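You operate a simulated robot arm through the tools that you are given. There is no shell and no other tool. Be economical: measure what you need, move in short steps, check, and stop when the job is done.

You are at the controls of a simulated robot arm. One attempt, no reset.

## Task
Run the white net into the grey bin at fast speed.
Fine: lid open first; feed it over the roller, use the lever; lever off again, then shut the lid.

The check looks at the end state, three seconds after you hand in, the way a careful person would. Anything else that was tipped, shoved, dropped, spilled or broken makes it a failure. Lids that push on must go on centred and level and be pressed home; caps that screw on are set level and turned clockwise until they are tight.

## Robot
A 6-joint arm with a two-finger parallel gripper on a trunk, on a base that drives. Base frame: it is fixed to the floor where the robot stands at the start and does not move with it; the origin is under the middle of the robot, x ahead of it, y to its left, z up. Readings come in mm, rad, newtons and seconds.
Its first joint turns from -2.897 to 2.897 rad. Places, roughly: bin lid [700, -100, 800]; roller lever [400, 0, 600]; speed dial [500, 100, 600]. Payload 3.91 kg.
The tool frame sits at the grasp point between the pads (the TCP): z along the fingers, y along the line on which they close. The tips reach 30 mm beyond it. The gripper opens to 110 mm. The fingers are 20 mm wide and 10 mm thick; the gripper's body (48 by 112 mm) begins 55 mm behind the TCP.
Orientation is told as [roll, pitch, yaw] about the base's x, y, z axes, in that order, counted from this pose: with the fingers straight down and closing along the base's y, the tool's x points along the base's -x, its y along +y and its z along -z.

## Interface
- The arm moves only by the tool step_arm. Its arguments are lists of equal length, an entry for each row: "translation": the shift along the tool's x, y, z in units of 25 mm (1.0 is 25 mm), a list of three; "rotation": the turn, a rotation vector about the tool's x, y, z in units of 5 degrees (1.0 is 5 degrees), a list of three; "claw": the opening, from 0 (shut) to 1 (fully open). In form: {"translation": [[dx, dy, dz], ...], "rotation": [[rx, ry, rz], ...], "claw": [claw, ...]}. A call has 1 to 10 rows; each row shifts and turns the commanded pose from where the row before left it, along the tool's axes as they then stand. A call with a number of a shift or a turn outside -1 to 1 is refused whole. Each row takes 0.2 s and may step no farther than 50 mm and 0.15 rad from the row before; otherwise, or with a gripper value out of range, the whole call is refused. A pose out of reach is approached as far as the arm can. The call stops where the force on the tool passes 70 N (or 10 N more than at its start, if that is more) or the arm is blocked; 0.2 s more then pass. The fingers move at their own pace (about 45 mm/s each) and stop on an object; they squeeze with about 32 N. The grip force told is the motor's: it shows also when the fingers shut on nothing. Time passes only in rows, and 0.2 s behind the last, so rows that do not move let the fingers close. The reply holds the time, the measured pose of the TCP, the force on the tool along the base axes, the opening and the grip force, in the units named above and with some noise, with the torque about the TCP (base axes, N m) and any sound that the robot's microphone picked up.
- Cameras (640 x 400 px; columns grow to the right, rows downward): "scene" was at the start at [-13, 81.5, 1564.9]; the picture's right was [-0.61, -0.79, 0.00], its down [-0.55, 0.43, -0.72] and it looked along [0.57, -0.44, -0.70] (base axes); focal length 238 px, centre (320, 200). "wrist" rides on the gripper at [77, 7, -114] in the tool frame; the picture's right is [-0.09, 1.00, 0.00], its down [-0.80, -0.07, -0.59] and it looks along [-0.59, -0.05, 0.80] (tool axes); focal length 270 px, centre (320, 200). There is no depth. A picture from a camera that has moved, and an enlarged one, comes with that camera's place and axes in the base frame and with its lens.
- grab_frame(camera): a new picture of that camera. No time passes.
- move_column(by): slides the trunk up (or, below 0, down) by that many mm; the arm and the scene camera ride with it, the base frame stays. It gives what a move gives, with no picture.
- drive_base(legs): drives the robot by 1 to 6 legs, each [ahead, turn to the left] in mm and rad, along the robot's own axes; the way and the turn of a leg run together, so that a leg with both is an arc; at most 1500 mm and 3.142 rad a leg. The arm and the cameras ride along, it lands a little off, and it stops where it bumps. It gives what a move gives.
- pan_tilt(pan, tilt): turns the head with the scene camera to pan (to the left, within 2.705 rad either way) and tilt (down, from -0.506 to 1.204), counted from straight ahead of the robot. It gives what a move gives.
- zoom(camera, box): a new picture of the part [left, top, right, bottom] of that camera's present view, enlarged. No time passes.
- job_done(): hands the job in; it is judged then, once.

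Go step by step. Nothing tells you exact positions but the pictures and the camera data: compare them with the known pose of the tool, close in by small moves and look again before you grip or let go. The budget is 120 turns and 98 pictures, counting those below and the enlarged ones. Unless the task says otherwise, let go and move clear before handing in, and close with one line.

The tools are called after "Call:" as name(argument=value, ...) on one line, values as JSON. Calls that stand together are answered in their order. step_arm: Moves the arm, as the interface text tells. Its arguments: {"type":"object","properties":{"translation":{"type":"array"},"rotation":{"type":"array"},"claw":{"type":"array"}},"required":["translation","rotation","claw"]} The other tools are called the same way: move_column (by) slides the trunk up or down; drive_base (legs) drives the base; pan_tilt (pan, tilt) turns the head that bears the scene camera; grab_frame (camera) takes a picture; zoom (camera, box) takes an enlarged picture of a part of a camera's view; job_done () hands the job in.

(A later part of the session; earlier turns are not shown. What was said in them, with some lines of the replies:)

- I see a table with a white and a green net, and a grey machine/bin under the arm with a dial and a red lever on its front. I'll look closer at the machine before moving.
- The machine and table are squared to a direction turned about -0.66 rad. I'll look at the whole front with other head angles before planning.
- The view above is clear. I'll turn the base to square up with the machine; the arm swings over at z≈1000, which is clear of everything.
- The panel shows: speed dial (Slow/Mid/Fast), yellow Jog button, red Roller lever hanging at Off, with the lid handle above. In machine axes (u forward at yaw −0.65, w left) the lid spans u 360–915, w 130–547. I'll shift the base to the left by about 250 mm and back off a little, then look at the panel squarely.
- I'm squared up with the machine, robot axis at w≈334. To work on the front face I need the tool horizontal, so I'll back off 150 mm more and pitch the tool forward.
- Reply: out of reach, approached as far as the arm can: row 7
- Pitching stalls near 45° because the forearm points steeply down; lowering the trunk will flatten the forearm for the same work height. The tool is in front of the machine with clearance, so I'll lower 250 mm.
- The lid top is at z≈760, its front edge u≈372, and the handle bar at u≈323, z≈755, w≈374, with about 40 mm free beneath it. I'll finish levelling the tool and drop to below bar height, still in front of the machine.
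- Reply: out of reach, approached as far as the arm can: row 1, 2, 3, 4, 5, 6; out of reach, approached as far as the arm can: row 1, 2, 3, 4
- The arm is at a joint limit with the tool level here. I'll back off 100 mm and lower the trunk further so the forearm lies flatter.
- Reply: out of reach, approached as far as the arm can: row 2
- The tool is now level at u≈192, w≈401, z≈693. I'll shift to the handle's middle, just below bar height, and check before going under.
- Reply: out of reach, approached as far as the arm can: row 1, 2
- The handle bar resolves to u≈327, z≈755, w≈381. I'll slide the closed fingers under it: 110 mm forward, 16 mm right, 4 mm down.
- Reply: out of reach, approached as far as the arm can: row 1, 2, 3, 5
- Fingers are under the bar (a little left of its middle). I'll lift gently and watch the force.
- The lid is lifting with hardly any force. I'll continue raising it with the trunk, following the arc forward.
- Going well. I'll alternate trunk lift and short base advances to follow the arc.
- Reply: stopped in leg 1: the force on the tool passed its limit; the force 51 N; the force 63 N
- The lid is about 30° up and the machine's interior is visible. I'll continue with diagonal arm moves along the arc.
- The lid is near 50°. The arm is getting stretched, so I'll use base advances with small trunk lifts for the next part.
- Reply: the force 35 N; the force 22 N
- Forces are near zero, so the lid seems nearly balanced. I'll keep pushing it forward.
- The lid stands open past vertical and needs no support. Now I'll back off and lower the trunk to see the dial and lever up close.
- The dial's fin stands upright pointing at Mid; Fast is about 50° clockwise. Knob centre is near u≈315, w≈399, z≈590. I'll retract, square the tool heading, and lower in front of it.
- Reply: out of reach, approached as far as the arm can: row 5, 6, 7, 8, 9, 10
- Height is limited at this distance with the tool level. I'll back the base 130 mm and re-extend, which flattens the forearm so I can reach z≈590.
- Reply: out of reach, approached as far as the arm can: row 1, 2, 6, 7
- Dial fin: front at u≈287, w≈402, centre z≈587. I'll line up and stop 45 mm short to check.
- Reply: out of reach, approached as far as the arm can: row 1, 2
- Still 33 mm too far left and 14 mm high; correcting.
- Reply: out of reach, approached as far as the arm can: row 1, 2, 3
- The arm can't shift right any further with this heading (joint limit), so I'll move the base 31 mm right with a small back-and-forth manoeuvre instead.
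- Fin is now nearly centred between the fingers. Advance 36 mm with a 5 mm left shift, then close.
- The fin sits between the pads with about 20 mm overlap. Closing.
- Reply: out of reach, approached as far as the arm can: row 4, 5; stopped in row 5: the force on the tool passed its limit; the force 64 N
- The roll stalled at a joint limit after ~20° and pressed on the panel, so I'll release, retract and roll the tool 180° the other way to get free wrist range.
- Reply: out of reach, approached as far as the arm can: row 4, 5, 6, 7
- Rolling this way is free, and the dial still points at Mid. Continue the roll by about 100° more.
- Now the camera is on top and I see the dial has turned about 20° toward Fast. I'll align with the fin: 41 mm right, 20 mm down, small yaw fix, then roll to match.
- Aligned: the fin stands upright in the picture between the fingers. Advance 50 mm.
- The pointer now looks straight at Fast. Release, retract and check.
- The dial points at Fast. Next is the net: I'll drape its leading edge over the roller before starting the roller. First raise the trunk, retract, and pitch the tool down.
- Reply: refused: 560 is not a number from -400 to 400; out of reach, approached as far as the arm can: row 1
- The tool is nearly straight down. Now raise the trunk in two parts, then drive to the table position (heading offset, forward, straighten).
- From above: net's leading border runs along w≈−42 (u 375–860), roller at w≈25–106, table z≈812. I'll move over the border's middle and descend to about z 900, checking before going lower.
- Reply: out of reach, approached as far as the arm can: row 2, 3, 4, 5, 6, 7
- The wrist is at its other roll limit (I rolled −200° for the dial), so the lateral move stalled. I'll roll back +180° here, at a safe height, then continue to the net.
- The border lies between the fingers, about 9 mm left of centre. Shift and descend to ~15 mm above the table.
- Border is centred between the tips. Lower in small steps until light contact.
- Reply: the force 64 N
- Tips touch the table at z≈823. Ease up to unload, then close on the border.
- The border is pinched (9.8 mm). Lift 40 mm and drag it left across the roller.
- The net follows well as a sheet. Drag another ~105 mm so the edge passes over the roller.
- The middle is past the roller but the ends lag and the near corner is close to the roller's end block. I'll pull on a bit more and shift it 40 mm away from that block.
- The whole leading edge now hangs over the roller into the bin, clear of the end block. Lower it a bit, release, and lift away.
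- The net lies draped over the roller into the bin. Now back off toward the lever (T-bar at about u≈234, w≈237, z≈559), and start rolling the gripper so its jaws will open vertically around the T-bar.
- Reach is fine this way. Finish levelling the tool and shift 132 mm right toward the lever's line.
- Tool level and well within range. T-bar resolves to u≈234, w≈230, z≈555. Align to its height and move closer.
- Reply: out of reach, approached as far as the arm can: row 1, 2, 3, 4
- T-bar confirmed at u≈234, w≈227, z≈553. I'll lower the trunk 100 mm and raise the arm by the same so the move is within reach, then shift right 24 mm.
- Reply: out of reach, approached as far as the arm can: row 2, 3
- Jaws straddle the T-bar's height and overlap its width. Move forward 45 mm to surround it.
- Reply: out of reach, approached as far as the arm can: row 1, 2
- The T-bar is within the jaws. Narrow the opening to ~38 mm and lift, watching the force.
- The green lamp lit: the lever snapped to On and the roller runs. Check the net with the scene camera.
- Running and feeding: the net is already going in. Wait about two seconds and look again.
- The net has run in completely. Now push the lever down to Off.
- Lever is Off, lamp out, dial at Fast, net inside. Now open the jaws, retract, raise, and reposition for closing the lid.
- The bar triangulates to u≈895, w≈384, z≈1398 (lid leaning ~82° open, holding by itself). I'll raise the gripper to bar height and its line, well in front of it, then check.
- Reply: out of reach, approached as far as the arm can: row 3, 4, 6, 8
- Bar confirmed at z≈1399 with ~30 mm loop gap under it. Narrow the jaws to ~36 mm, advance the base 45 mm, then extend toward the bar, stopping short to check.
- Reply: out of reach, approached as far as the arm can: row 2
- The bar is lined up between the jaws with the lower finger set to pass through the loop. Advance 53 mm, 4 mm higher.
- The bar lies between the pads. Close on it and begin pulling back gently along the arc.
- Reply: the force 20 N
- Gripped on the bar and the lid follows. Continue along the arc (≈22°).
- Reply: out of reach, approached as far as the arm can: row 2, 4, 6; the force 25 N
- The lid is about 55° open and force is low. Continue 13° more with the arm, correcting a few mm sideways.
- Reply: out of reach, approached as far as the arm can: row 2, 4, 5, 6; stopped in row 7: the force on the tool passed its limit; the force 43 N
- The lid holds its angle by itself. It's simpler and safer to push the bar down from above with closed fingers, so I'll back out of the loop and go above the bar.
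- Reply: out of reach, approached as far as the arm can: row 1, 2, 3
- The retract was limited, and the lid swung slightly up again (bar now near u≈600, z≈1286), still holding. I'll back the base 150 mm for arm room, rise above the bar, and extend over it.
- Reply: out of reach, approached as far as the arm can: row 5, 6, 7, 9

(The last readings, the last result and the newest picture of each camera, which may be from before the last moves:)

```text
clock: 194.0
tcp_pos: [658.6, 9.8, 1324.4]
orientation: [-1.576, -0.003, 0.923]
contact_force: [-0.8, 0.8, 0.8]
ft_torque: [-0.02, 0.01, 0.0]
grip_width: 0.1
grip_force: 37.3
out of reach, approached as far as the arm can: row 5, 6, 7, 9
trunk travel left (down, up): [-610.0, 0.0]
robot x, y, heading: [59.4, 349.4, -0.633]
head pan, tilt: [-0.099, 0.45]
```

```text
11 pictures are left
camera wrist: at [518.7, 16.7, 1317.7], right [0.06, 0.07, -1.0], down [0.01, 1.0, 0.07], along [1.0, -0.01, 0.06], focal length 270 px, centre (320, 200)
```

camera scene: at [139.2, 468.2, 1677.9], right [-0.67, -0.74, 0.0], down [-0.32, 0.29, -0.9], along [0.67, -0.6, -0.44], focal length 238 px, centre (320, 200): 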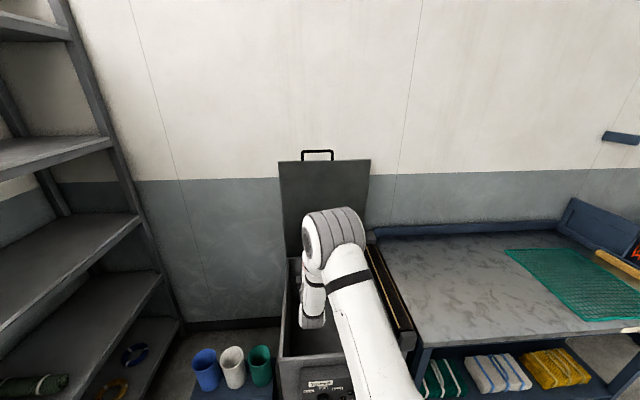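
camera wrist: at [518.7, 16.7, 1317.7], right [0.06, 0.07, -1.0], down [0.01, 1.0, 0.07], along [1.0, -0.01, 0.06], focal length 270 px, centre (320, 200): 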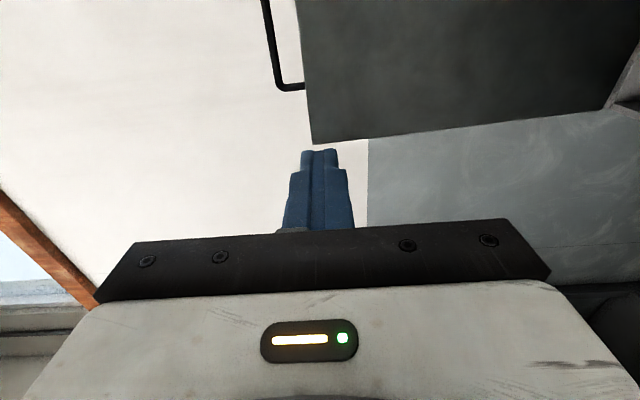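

The lid has a spring assist: it rose back to its open stop. I'll regrip the bar as before, at the same verified pose, and this time pull it all the way, using base and trunk for the lower part.

Call:
step_arm(translation=[[0.2, -1, 0], [0.2, -1, 0], [0.2, -1, 0], [0, -0.1, 0], [0, 0, 0]], rotation=[[0, 0, 0], [0, 0, 0], [0, 0, 0], [0, 0, 0], [0, 0, 0]], claw=[0.33, 0.33, 0.33, 0.33, 0.33])

Call:
drive_base(legs=[[145, 0]])

Call:
step_arm(translation=[[0, 0, 1], [0, 0, 1], [0, 0, 1], [0, 0, 1], [0, 0, 1], [0, 0, 1], [0, 0, 0]], rotation=[[0, 0, 0], [0, 0, 0], [0, 0, 0], [0, 0, 0], [0, 0, 0], [0, 0, 0], [0, 0, 0]], claw=[0.33, 0.33, 0.33, 0.33, 0.33, 0.33, 0.33])

Call:
grab_frame(camera="wrist")

```text
clock: 195.2
tcp_pos: [648.4, -2.0, 1403.1]
orientation: [-1.578, -0.003, 0.933]
contact_force: [-0.2, -0.3, 1.0]
ft_torque: [0.0, -0.01, 0.0]
grip_width: 36.6
grip_force: 0.0
trunk travel left (down, up): [-610.0, 0.0]
robot x, y, heading: [58.2, 352.7, -0.634]
head pan, tilt: [-0.099, 0.45]
```

```text
clock: 196.5
tcp_pos: [765.9, -89.1, 1401.9]
orientation: [-1.577, -0.005, 0.931]
contact_force: [-0.1, -0.9, 0.3]
ft_torque: [0.02, 0.01, 0.01]
grip_width: 36.2
grip_force: 0.1
trunk travel left (down, up): [-610.0, 0.0]
robot x, y, heading: [173.9, 267.5, -0.636]
head pan, tilt: [-0.099, 0.45]
```

```text
clock: 198.1
tcp_pos: [885.3, -175.9, 1404.9]
orientation: [-1.578, -0.003, 0.932]
contact_force: [0.3, -0.6, -0.1]
ft_torque: [0.0, 0.0, 0.02]
grip_width: 36.2
grip_force: 0.1
trunk travel left (down, up): [-610.0, 0.0]
robot x, y, heading: [177.7, 263.1, -0.627]
head pan, tilt: [-0.099, 0.45]
```

```text
10 pictures are left
camera wrist: at [746.9, -170.3, 1397.3], right [0.06, 0.07, -1.0], down [0.0, 1.0, 0.07], along [1.0, 0.0, 0.06], focal length 270 px, centre (320, 200)
```

wrist: 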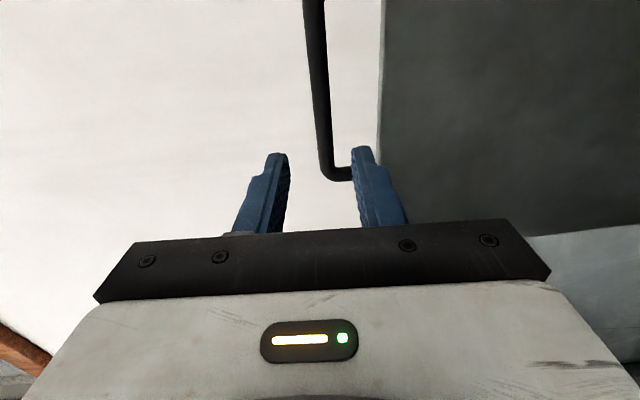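

Same alignment as before. Advance, close on the bar, and pull along the first 22° of the arc.

Call:
step_arm(translation=[[0.1, 0.05, 0.9], [0.1, 0.05, 1], [0, 0, 0.95], [0, 0, 0], [0, 0, 0], [0, 0, 0], [0, 0, 0]], rotation=[[0, 0, 0], [0, 0, 0], [0, 0, 0], [0, 0, 0], [0, 0, 0], [0, 0, 0], [0, 0, 0]], claw=[0.33, 0.33, 0.33, 0.33, 0, 0, 0])

Call:
step_arm(translation=[[0, 0.15, -0.989], [0, 0.25, -0.982], [0, 0.27, -0.974], [0, 0.28, -0.965], [0.1, 0.299, -0.954], [0.1, 0.335, -0.942], [0.1, 0.371, -0.928], [0, 0.407, -0.914], [0, 0.441, -0.897], [0, 0.476, -0.88]], rotation=[[0, 0, 0], [0, 0, 0], [0, 0, 0], [0, 0, 0], [0, 0, 0], [0, 0, 0], [0, 0, 0], [0, 0, 0], [0, 0, 0], [0, 0, 0]], claw=[0, 0, 0, 0, 0, 0, 0, 0, 0, 0])

```text
clock: 199.7
tcp_pos: [941.5, -224.0, 1401.9]
orientation: [-1.575, -0.003, 0.934]
contact_force: [0.3, 0.6, -1.8]
ft_torque: [0.3, -0.16, -0.17]
grip_width: 13.5
grip_force: 45.3
trunk travel left (down, up): [-610.0, 0.0]
robot x, y, heading: [175.1, 265.3, -0.633]
head pan, tilt: [-0.099, 0.45]
```

```text
clock: 201.9
tcp_pos: [753.8, -72.8, 1328.8]
orientation: [-1.58, -0.008, 0.92]
contact_force: [-25.6, -16.5, 20.2]
ft_torque: [-0.27, -0.41, -0.81]
grip_width: 13.5
grip_force: 45.3
out of reach, approached as far as the arm can: row 4, 5, 6, 7, 9
trunk travel left (down, up): [-610.0, 0.0]
robot x, y, heading: [175.4, 264.5, -0.632]
head pan, tilt: [-0.099, 0.45]
```

Gripping well, θ≈62°. A few more arm rows, then trunk-down/base-back pairs.

Call:
step_arm(translation=[[0.1, 0.485, -0.875], [0.1, 0.518, -0.855], [0, 0.55, -0.835]], rotation=[[0, 0, 0], [0, 0, 0], [0, 0, 0]], claw=[0, 0, 0])

Call:
move_column(by=-22)

Call:
drive_base(legs=[[-30, 0]])

Call:
move_column(by=-25)

Call:
drive_base(legs=[[-30, 0]])

Call:
grab_frame(camera="wrist")

```text
clock: 202.7
tcp_pos: [703.2, -33.0, 1288.2]
orientation: [-1.578, -0.006, 0.927]
contact_force: [-24.3, -10.2, 18.4]
ft_torque: [-0.21, -0.38, -0.82]
grip_width: 13.8
grip_force: 45.1
out of reach, approached as far as the arm can: row 2
trunk travel left (down, up): [-610.0, 0.0]
robot x, y, heading: [175.3, 265.0, -0.633]
head pan, tilt: [-0.099, 0.45]
```

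```text
clock: 203.4
tcp_pos: [700.4, -26.9, 1274.4]
orientation: [-1.596, -0.004, 0.928]
contact_force: [-27.8, 19.5, 46.7]
ft_torque: [-0.18, -0.67, 0.35]
grip_width: 13.7
grip_force: 44.8
trunk travel left (down, up): [-588.0, 22.0]
robot x, y, heading: [174.5, 262.0, -0.631]
head pan, tilt: [-0.099, 0.45]
```

```text
clock: 204.2
tcp_pos: [687.4, -15.4, 1260.6]
orientation: [-1.567, -0.002, 0.926]
contact_force: [11.9, -3.0, -14.5]
ft_torque: [0.39, 0.04, 0.8]
grip_width: 13.8
grip_force: 45.1
trunk travel left (down, up): [-588.0, 22.0]
robot x, y, heading: [153.2, 283.4, -0.631]
head pan, tilt: [-0.099, 0.45]
```

```text
clock: 204.9
tcp_pos: [676.7, -8.5, 1246.8]
orientation: [-1.588, -0.004, 0.928]
contact_force: [-26.6, 24.0, 42.4]
ft_torque: [0.01, -0.5, 0.06]
grip_width: 13.5
grip_force: 45.2
trunk travel left (down, up): [-563.0, 47.0]
robot x, y, heading: [153.6, 284.4, -0.634]
head pan, tilt: [-0.099, 0.45]
```

```text
clock: 205.8
tcp_pos: [663.4, 1.3, 1233.0]
orientation: [-1.559, -0.001, 0.926]
contact_force: [19.2, -7.7, -21.2]
ft_torque: [0.55, -0.23, 0.47]
grip_width: 13.8
grip_force: 45.1
trunk travel left (down, up): [-563.0, 47.0]
robot x, y, heading: [128.2, 303.4, -0.636]
head pan, tilt: [-0.099, 0.45]
```

```text
9 pictures are left
camera wrist: at [525.4, 9.1, 1226.7], right [0.04, 0.08, -1.0], down [0.01, 1.0, 0.08], along [1.0, -0.01, 0.04], focal length 270 px, centre (320, 200)
```

wrist: 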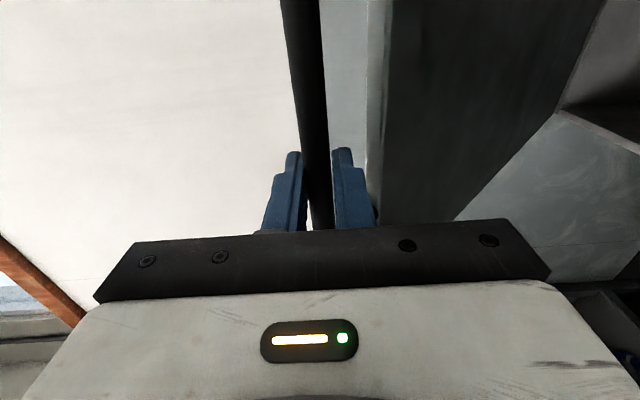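

Still gripped and following (θ≈47°). Continue the pairs.

Call:
move_column(by=-32)

Call:
drive_base(legs=[[-28, 0]])

Call:
move_column(by=-32)

Call:
drive_base(legs=[[-27, 0]])

Call:
move_column(by=-35)

Call:
drive_base(legs=[[-26, 0]])

Call:
move_column(by=-38)

Call:
drive_base(legs=[[-25, 0]])

```text
clock: 206.6
tcp_pos: [654.7, 7.7, 1207.0]
orientation: [-1.569, -0.002, 0.926]
contact_force: [-19.9, 17.6, 28.2]
ft_torque: [0.35, -0.07, -0.04]
grip_width: 13.7
grip_force: 45.2
trunk travel left (down, up): [-531.0, 79.0]
robot x, y, heading: [122.8, 299.1, -0.633]
head pan, tilt: [-0.099, 0.45]
```

```text
clock: 207.4
tcp_pos: [642.6, 16.2, 1196.6]
orientation: [-1.551, -0.001, 0.926]
contact_force: [26.5, -18.6, -30.3]
ft_torque: [0.2, -0.29, -0.02]
grip_width: 14.0
grip_force: 45.5
trunk travel left (down, up): [-531.0, 79.0]
robot x, y, heading: [103.9, 318.7, -0.631]
head pan, tilt: [-0.099, 0.45]
```

```text
clock: 208.2
tcp_pos: [630.4, 24.7, 1174.9]
orientation: [-1.566, -0.001, 0.927]
contact_force: [-23.8, 20.2, 28.2]
ft_torque: [0.45, -0.15, 0.03]
grip_width: 13.1
grip_force: 45.5
trunk travel left (down, up): [-499.0, 111.0]
robot x, y, heading: [103.3, 320.0, -0.633]
head pan, tilt: [-0.099, 0.45]
```

```text
clock: 209.0
tcp_pos: [619.8, 34.0, 1162.0]
orientation: [-1.544, -0.001, 0.925]
contact_force: [27.0, -18.3, -25.9]
ft_torque: [0.62, -0.68, 0.04]
grip_width: 13.9
grip_force: 45.0
trunk travel left (down, up): [-499.0, 111.0]
robot x, y, heading: [79.1, 333.2, -0.627]
head pan, tilt: [-0.099, 0.45]
```

```text
clock: 209.8
tcp_pos: [609.0, 38.8, 1136.2]
orientation: [-1.56, -0.003, 0.927]
contact_force: [-23.5, 20.4, 22.2]
ft_torque: [0.33, -0.03, 0.19]
grip_width: 13.7
grip_force: 44.9
trunk travel left (down, up): [-464.0, 146.0]
robot x, y, heading: [84.3, 335.6, -0.628]
head pan, tilt: [-0.099, 0.45]
```

```text
clock: 210.6
tcp_pos: [596.7, 48.1, 1127.9]
orientation: [-1.542, -0.004, 0.924]
contact_force: [25.9, -18.7, -22.4]
ft_torque: [0.25, -0.35, -0.05]
grip_width: 13.7
grip_force: 44.5
trunk travel left (down, up): [-464.0, 146.0]
robot x, y, heading: [60.8, 348.0, -0.635]
head pan, tilt: [-0.099, 0.45]
```

```text
clock: 211.4
tcp_pos: [588.9, 53.7, 1098.3]
orientation: [-1.555, -0.001, 0.926]
contact_force: [-25.3, 21.3, 21.1]
ft_torque: [-0.2, -0.45, 0.08]
grip_width: 13.4
grip_force: 45.4
trunk travel left (down, up): [-426.0, 184.0]
robot x, y, heading: [57.3, 348.9, -0.631]
head pan, tilt: [-0.099, 0.45]
```

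```text
clock: 212.2
tcp_pos: [577.9, 62.4, 1087.5]
orientation: [-1.537, -0.001, 0.925]
contact_force: [27.6, -19.5, -18.4]
ft_torque: [0.31, -0.37, -0.12]
grip_width: 13.8
grip_force: 45.5
trunk travel left (down, up): [-426.0, 184.0]
robot x, y, heading: [37.8, 365.8, -0.632]
head pan, tilt: [-0.099, 0.45]
```

θ≈31° now. I'll loosen the jaws a little (bar captive between them), pull back slightly so the tips clear the lid edge, then look.

Call:
step_arm(translation=[[0, 0, 0], [0, 0, -0.3], [0, 0, -0.3]], rotation=[[0, 0, 0], [0, 0, 0], [0, 0, 0]], claw=[0.22, 0.22, 0.22])

Call:
grab_frame(camera="wrist")

```text
clock: 213.0
tcp_pos: [561.1, 73.5, 1092.6]
orientation: [-1.543, -0.002, 0.926]
contact_force: [-0.9, -0.2, -0.8]
ft_torque: [-0.01, 0.0, -0.02]
grip_width: 24.4
grip_force: 0.1
trunk travel left (down, up): [-426.0, 184.0]
robot x, y, heading: [42.6, 360.3, -0.632]
head pan, tilt: [-0.099, 0.45]
```

```text
8 pictures are left
camera wrist: at [422.4, 82.0, 1088.2], right [0.03, 0.09, -1.0], down [0.01, 1.0, 0.09], along [1.0, -0.01, 0.03], focal length 270 px, centre (320, 200)
```

wrist: 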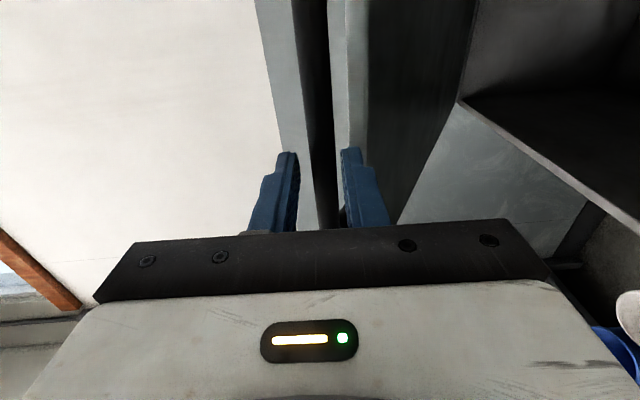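

Bar remains captive and the lid sits still with no force. Continue lowering with the trunk and small base pull-backs.

Call:
move_column(by=-45)

Call:
drive_base(legs=[[-20, 0]])

Call:
move_column(by=-50)

Call:
drive_base(legs=[[-22, 0]])

Call:
move_column(by=-55)

Call:
grab_frame(camera="wrist")

```text
clock: 213.9
tcp_pos: [560.1, 74.7, 1046.8]
orientation: [-1.542, -0.001, 0.925]
contact_force: [-0.6, 0.2, -0.5]
ft_torque: [0.01, -0.02, -0.01]
grip_width: 24.2
grip_force: 0.0
trunk travel left (down, up): [-381.0, 229.0]
robot x, y, heading: [42.7, 362.9, -0.63]
head pan, tilt: [-0.099, 0.45]
```

```text
clock: 214.7
tcp_pos: [545.3, 85.7, 1047.2]
orientation: [-1.542, -0.002, 0.925]
contact_force: [-0.1, 0.2, 0.5]
ft_torque: [0.01, 0.01, -0.02]
grip_width: 24.0
grip_force: 0.1
trunk travel left (down, up): [-381.0, 229.0]
robot x, y, heading: [22.5, 378.0, -0.633]
head pan, tilt: [-0.099, 0.45]
```

```text
clock: 215.6
tcp_pos: [544.9, 87.2, 995.7]
orientation: [-1.543, -0.002, 0.925]
contact_force: [0.3, -0.6, -1.3]
ft_torque: [-0.01, -0.03, -0.01]
grip_width: 24.7
grip_force: 0.9
trunk travel left (down, up): [-331.0, 279.0]
robot x, y, heading: [23.5, 374.5, -0.633]
head pan, tilt: [-0.099, 0.45]
```

```text
clock: 216.4
tcp_pos: [526.2, 98.4, 995.0]
orientation: [-1.543, -0.003, 0.925]
contact_force: [-0.7, 0.7, -0.2]
ft_torque: [-0.02, 0.02, 0.01]
grip_width: 24.3
grip_force: 0.1
trunk travel left (down, up): [-331.0, 279.0]
robot x, y, heading: [6.5, 390.5, -0.634]
head pan, tilt: [-0.099, 0.45]
```

```text
clock: 217.3
tcp_pos: [527.0, 100.4, 943.1]
orientation: [-1.542, -0.001, 0.925]
contact_force: [-0.3, -0.7, -1.2]
ft_torque: [0.04, 0.0, -0.02]
grip_width: 25.0
grip_force: 0.6
trunk travel left (down, up): [-276.0, 334.0]
robot x, y, heading: [8.4, 391.6, -0.636]
head pan, tilt: [-0.099, 0.45]
```

```text
7 pictures are left
camera wrist: at [388.5, 106.8, 938.0], right [0.03, 0.09, -1.0], down [0.01, 1.0, 0.09], along [1.0, -0.01, 0.03], focal length 270 px, centre (320, 200)
```

wrist: 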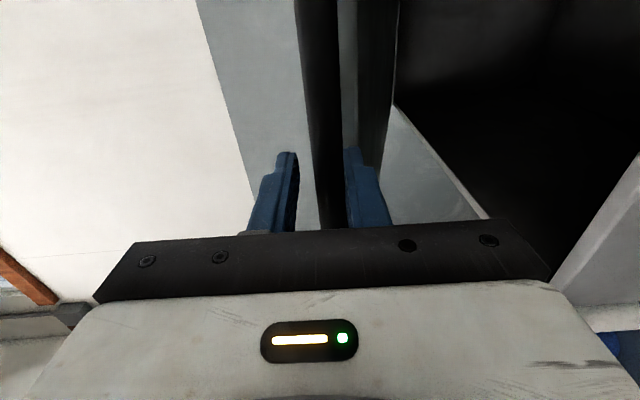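

The lid is now resting lightly in the jaws (θ≈17°). Continue lowering to nearly shut.

Call:
drive_base(legs=[[-18, 0]])

Call:
move_column(by=-60)

Call:
drive_base(legs=[[-12, 0]])

Call:
move_column(by=-70)

Call:
grab_frame(camera="wrist")

```text
clock: 218.1
tcp_pos: [512.6, 109.8, 943.0]
orientation: [-1.542, -0.001, 0.924]
contact_force: [-1.2, 0.2, -1.3]
ft_torque: [0.04, 0.01, -0.01]
grip_width: 24.5
grip_force: 0.5
trunk travel left (down, up): [-276.0, 334.0]
robot x, y, heading: [-8.3, 398.4, -0.629]
head pan, tilt: [-0.099, 0.45]
```

```text
clock: 219.1
tcp_pos: [511.2, 109.7, 881.8]
orientation: [-1.544, 0.0, 0.926]
contact_force: [1.0, -0.7, -2.4]
ft_torque: [-0.01, -0.04, -0.02]
grip_width: 24.9
grip_force: 1.0
trunk travel left (down, up): [-216.0, 394.0]
robot x, y, heading: [-8.2, 400.9, -0.635]
head pan, tilt: [-0.099, 0.45]
```

```text
clock: 219.9
tcp_pos: [502.5, 116.5, 881.9]
orientation: [-1.543, -0.003, 0.926]
contact_force: [0.6, -0.7, -1.0]
ft_torque: [0.03, 0.01, 0.05]
grip_width: 24.5
grip_force: 0.8
trunk travel left (down, up): [-216.0, 394.0]
robot x, y, heading: [-17.2, 406.9, -0.634]
head pan, tilt: [-0.099, 0.45]
```

```text
clock: 221.0
tcp_pos: [502.9, 116.5, 812.1]
orientation: [-1.543, -0.001, 0.925]
contact_force: [0.1, 0.3, -2.1]
ft_torque: [0.0, -0.04, 0.03]
grip_width: 25.1
grip_force: 0.8
trunk travel left (down, up): [-146.0, 464.0]
robot x, y, heading: [-18.6, 407.2, -0.634]
head pan, tilt: [-0.099, 0.45]
```

```text
6 pictures are left
camera wrist: at [364.1, 124.7, 808.0], right [0.03, 0.09, -1.0], down [0.01, 1.0, 0.09], along [1.0, -0.01, 0.03], focal length 270 px, centre (320, 200)
```

wrist: 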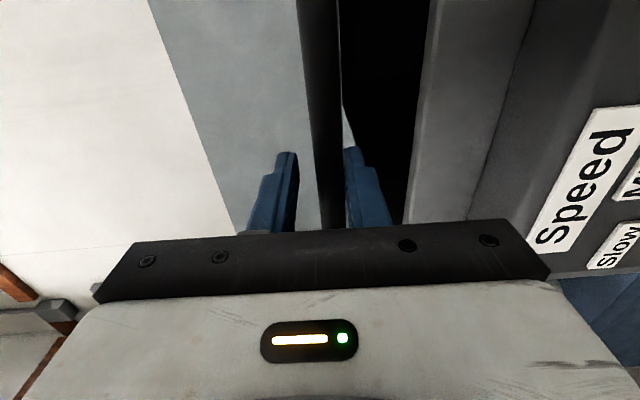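

Nearly shut. Lower 40 mm more, then use small arm steps to seat it and press.

Call:
move_column(by=-40)

Call:
step_arm(translation=[[0, 0.25, 0], [0, 0.25, 0], [0, 0.25, 0], [0, 0.2, 0], [0, 0, 0]], rotation=[[0, 0, 0], [0, 0, 0], [0, 0, 0], [0, 0, 0], [0, 0, 0]], claw=[0.22, 0.22, 0.22, 0.22, 0.22])

```text
clock: 221.8
tcp_pos: [501.8, 116.7, 771.7]
orientation: [-1.543, -0.001, 0.923]
contact_force: [0.2, -0.1, -1.6]
ft_torque: [0.01, 0.02, -0.01]
grip_width: 25.1
grip_force: 1.3
trunk travel left (down, up): [-106.0, 504.0]
robot x, y, heading: [-15.9, 406.6, -0.629]
head pan, tilt: [-0.099, 0.45]
```

```text
clock: 223.0
tcp_pos: [501.6, 117.6, 747.3]
orientation: [-1.544, -0.002, 0.924]
contact_force: [-0.2, 0.1, 2.3]
ft_torque: [0.02, 0.03, 0.0]
grip_width: 25.6
grip_force: 1.8
trunk travel left (down, up): [-106.0, 504.0]
robot x, y, heading: [-18.4, 406.1, -0.629]
head pan, tilt: [-0.099, 0.45]
```

The upper finger now touches the bar; press a little further to confirm it's seated.

Call:
step_arm(translation=[[0, 0.15, 0], [0, 0.15, 0], [0, 0, 0]], rotation=[[0, 0, 0], [0, 0, 0], [0, 0, 0]], claw=[0.22, 0.22, 0.22])

Call:
grab_frame(camera="wrist")

```text
clock: 223.8
tcp_pos: [501.7, 117.7, 742.0]
orientation: [-1.549, -0.001, 0.923]
contact_force: [8.1, -3.0, 23.0]
ft_torque: [-0.02, 0.14, 0.02]
grip_width: 36.1
grip_force: 11.8
trunk travel left (down, up): [-106.0, 504.0]
robot x, y, heading: [-17.8, 409.1, -0.63]
head pan, tilt: [-0.099, 0.45]
```

```text
5 pictures are left
camera wrist: at [363.1, 126.1, 738.6], right [0.04, 0.09, -1.0], down [0.01, 1.0, 0.09], along [1.0, -0.01, 0.04], focal length 270 px, centre (320, 200)
```

wrist: 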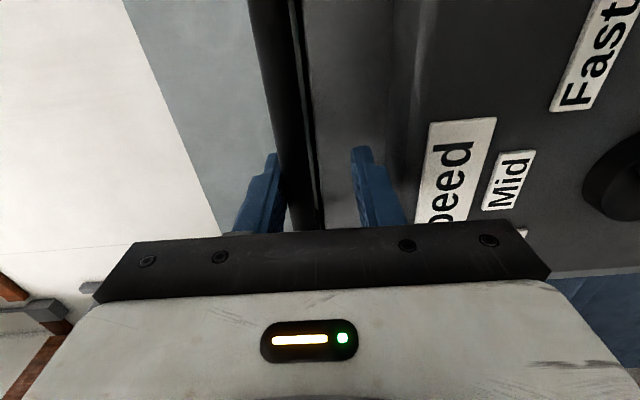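

Seated at 23 N. Ease off, back straight out, and check everything with the scene camera.

Call:
step_arm(translation=[[0, -0.2, 0], [0, 0, 0]], rotation=[[0, 0, 0], [0, 0, 0]], claw=[0.36, 0.36])

Call:
drive_base(legs=[[-300, 0]])

Call:
move_column(by=350)

Call:
pan_tilt(pan=-0.1, tilt=0.65)

Call:
grab_frame(camera="scene")

Call:
zoom(camera="scene", box=[230, 130, 430, 255])

```text
clock: 224.4
tcp_pos: [501.1, 117.5, 745.4]
orientation: [-1.541, -0.002, 0.923]
contact_force: [0.3, -0.1, 0.3]
ft_torque: [0.0, 0.0, 0.02]
grip_width: 39.5
grip_force: 0.0
trunk travel left (down, up): [-106.0, 504.0]
robot x, y, heading: [-15.7, 403.1, -0.627]
head pan, tilt: [-0.099, 0.45]
```

```text
clock: 226.4
tcp_pos: [260.8, 293.0, 745.9]
orientation: [-1.542, -0.001, 0.922]
contact_force: [-0.2, -0.4, -0.2]
ft_torque: [0.04, -0.02, 0.02]
grip_width: 39.4
grip_force: 0.0
trunk travel left (down, up): [-106.0, 504.0]
robot x, y, heading: [-260.1, 582.6, -0.629]
head pan, tilt: [-0.099, 0.45]
```

```text
clock: 229.8
tcp_pos: [259.8, 291.5, 1094.8]
orientation: [-1.543, -0.001, 0.923]
contact_force: [-0.2, 0.5, 0.1]
ft_torque: [0.02, 0.01, 0.0]
grip_width: 39.5
grip_force: 0.0
trunk travel left (down, up): [-456.0, 154.0]
robot x, y, heading: [-258.4, 580.7, -0.63]
head pan, tilt: [-0.099, 0.45]
```

```text
clock: 230.6
tcp_pos: [260.6, 293.7, 1095.2]
orientation: [-1.544, -0.002, 0.924]
contact_force: [0.1, -0.6, -0.6]
ft_torque: [0.02, -0.02, 0.02]
grip_width: 39.6
grip_force: 0.1
trunk travel left (down, up): [-456.0, 154.0]
robot x, y, heading: [-257.8, 582.8, -0.631]
head pan, tilt: [-0.099, 0.649]
```

```text
4 pictures are left
camera scene: at [-167.2, 692.3, 1506.2], right [-0.67, -0.74, 0.0], down [-0.45, 0.4, -0.8], along [0.59, -0.53, -0.6], focal length 238 px, centre (320, 200)
```

scene: 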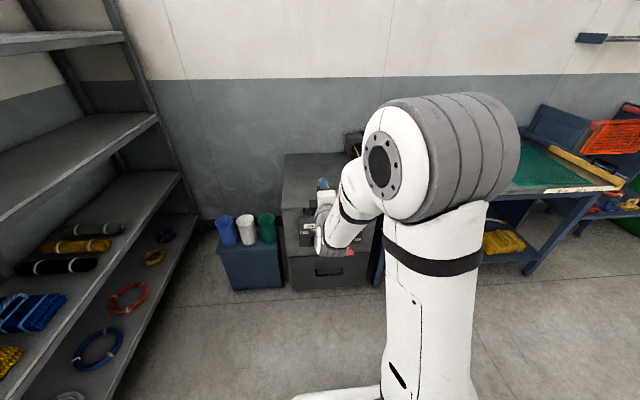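

```text
3.20 times, centred on (330, 192) of scene
camera zoom: at [-167.2, 692.3, 1506.2], right [-0.67, -0.74, 0.0], down [-0.45, 0.4, -0.8], along [0.59, -0.53, -0.6], focal length 762 px, centre (288, 224)
```

zoom: 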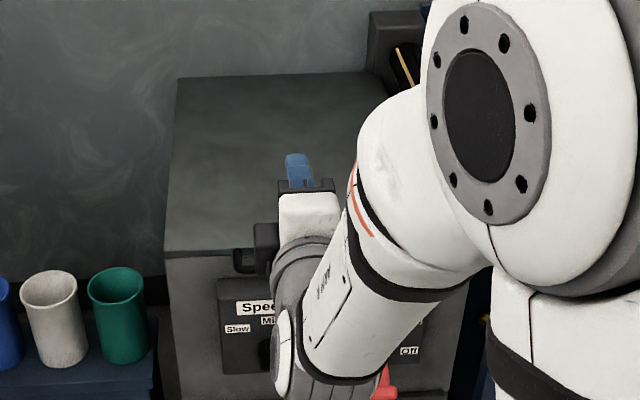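

The lid is shut and flat, lever down. One last unobstructed look at the panel: turn the base a bit so the arm clears the view.

Call:
drive_base(legs=[[-100, 0], [0, -0.5]])

Call:
pan_tilt(pan=0.4, tilt=0.6)

Call:
zoom(camera="scene", box=[200, 100, 440, 250])

```text
clock: 233.1
tcp_pos: [-22.9, 140.0, 1094.3]
orientation: [-1.539, -0.001, 0.405]
contact_force: [0.9, -1.1, 0.4]
ft_torque: [-0.03, 0.02, -0.03]
grip_width: 39.8
grip_force: 0.0
trunk travel left (down, up): [-456.0, 154.0]
robot x, y, heading: [-330.9, 648.7, -1.124]
head pan, tilt: [-0.099, 0.649]
```

```text
clock: 234.1
tcp_pos: [-23.6, 141.1, 1096.1]
orientation: [-1.542, -0.002, 0.406]
contact_force: [0.8, 0.4, 0.1]
ft_torque: [0.02, -0.01, -0.02]
grip_width: 39.6
grip_force: 0.0
trunk travel left (down, up): [-456.0, 154.0]
robot x, y, heading: [-329.4, 649.3, -1.123]
head pan, tilt: [0.4, 0.6]
```

```text
2.67 times, centred on (320, 175) of scene
camera zoom: at [-162.5, 724.8, 1510.4], right [-0.67, -0.75, 0.0], down [-0.42, 0.38, -0.82], along [0.62, -0.55, -0.57], focal length 635 px, centre (320, 267)
```

zoom: 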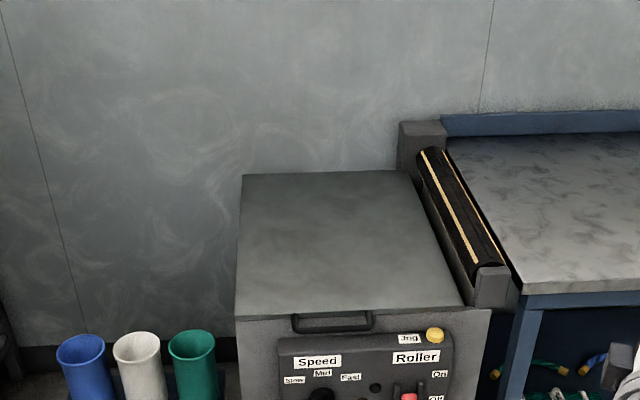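

The lid is fully shut, the roller is clear and still, the lever is at Off, the cups stand untouched and the net is inside. Handing in.

Call:
job_done()

```text
The job is handed in.
```

The white net is in the grey bin, run in over the roller with the dial on Fast; the lever is back at Off and the lid is shut.
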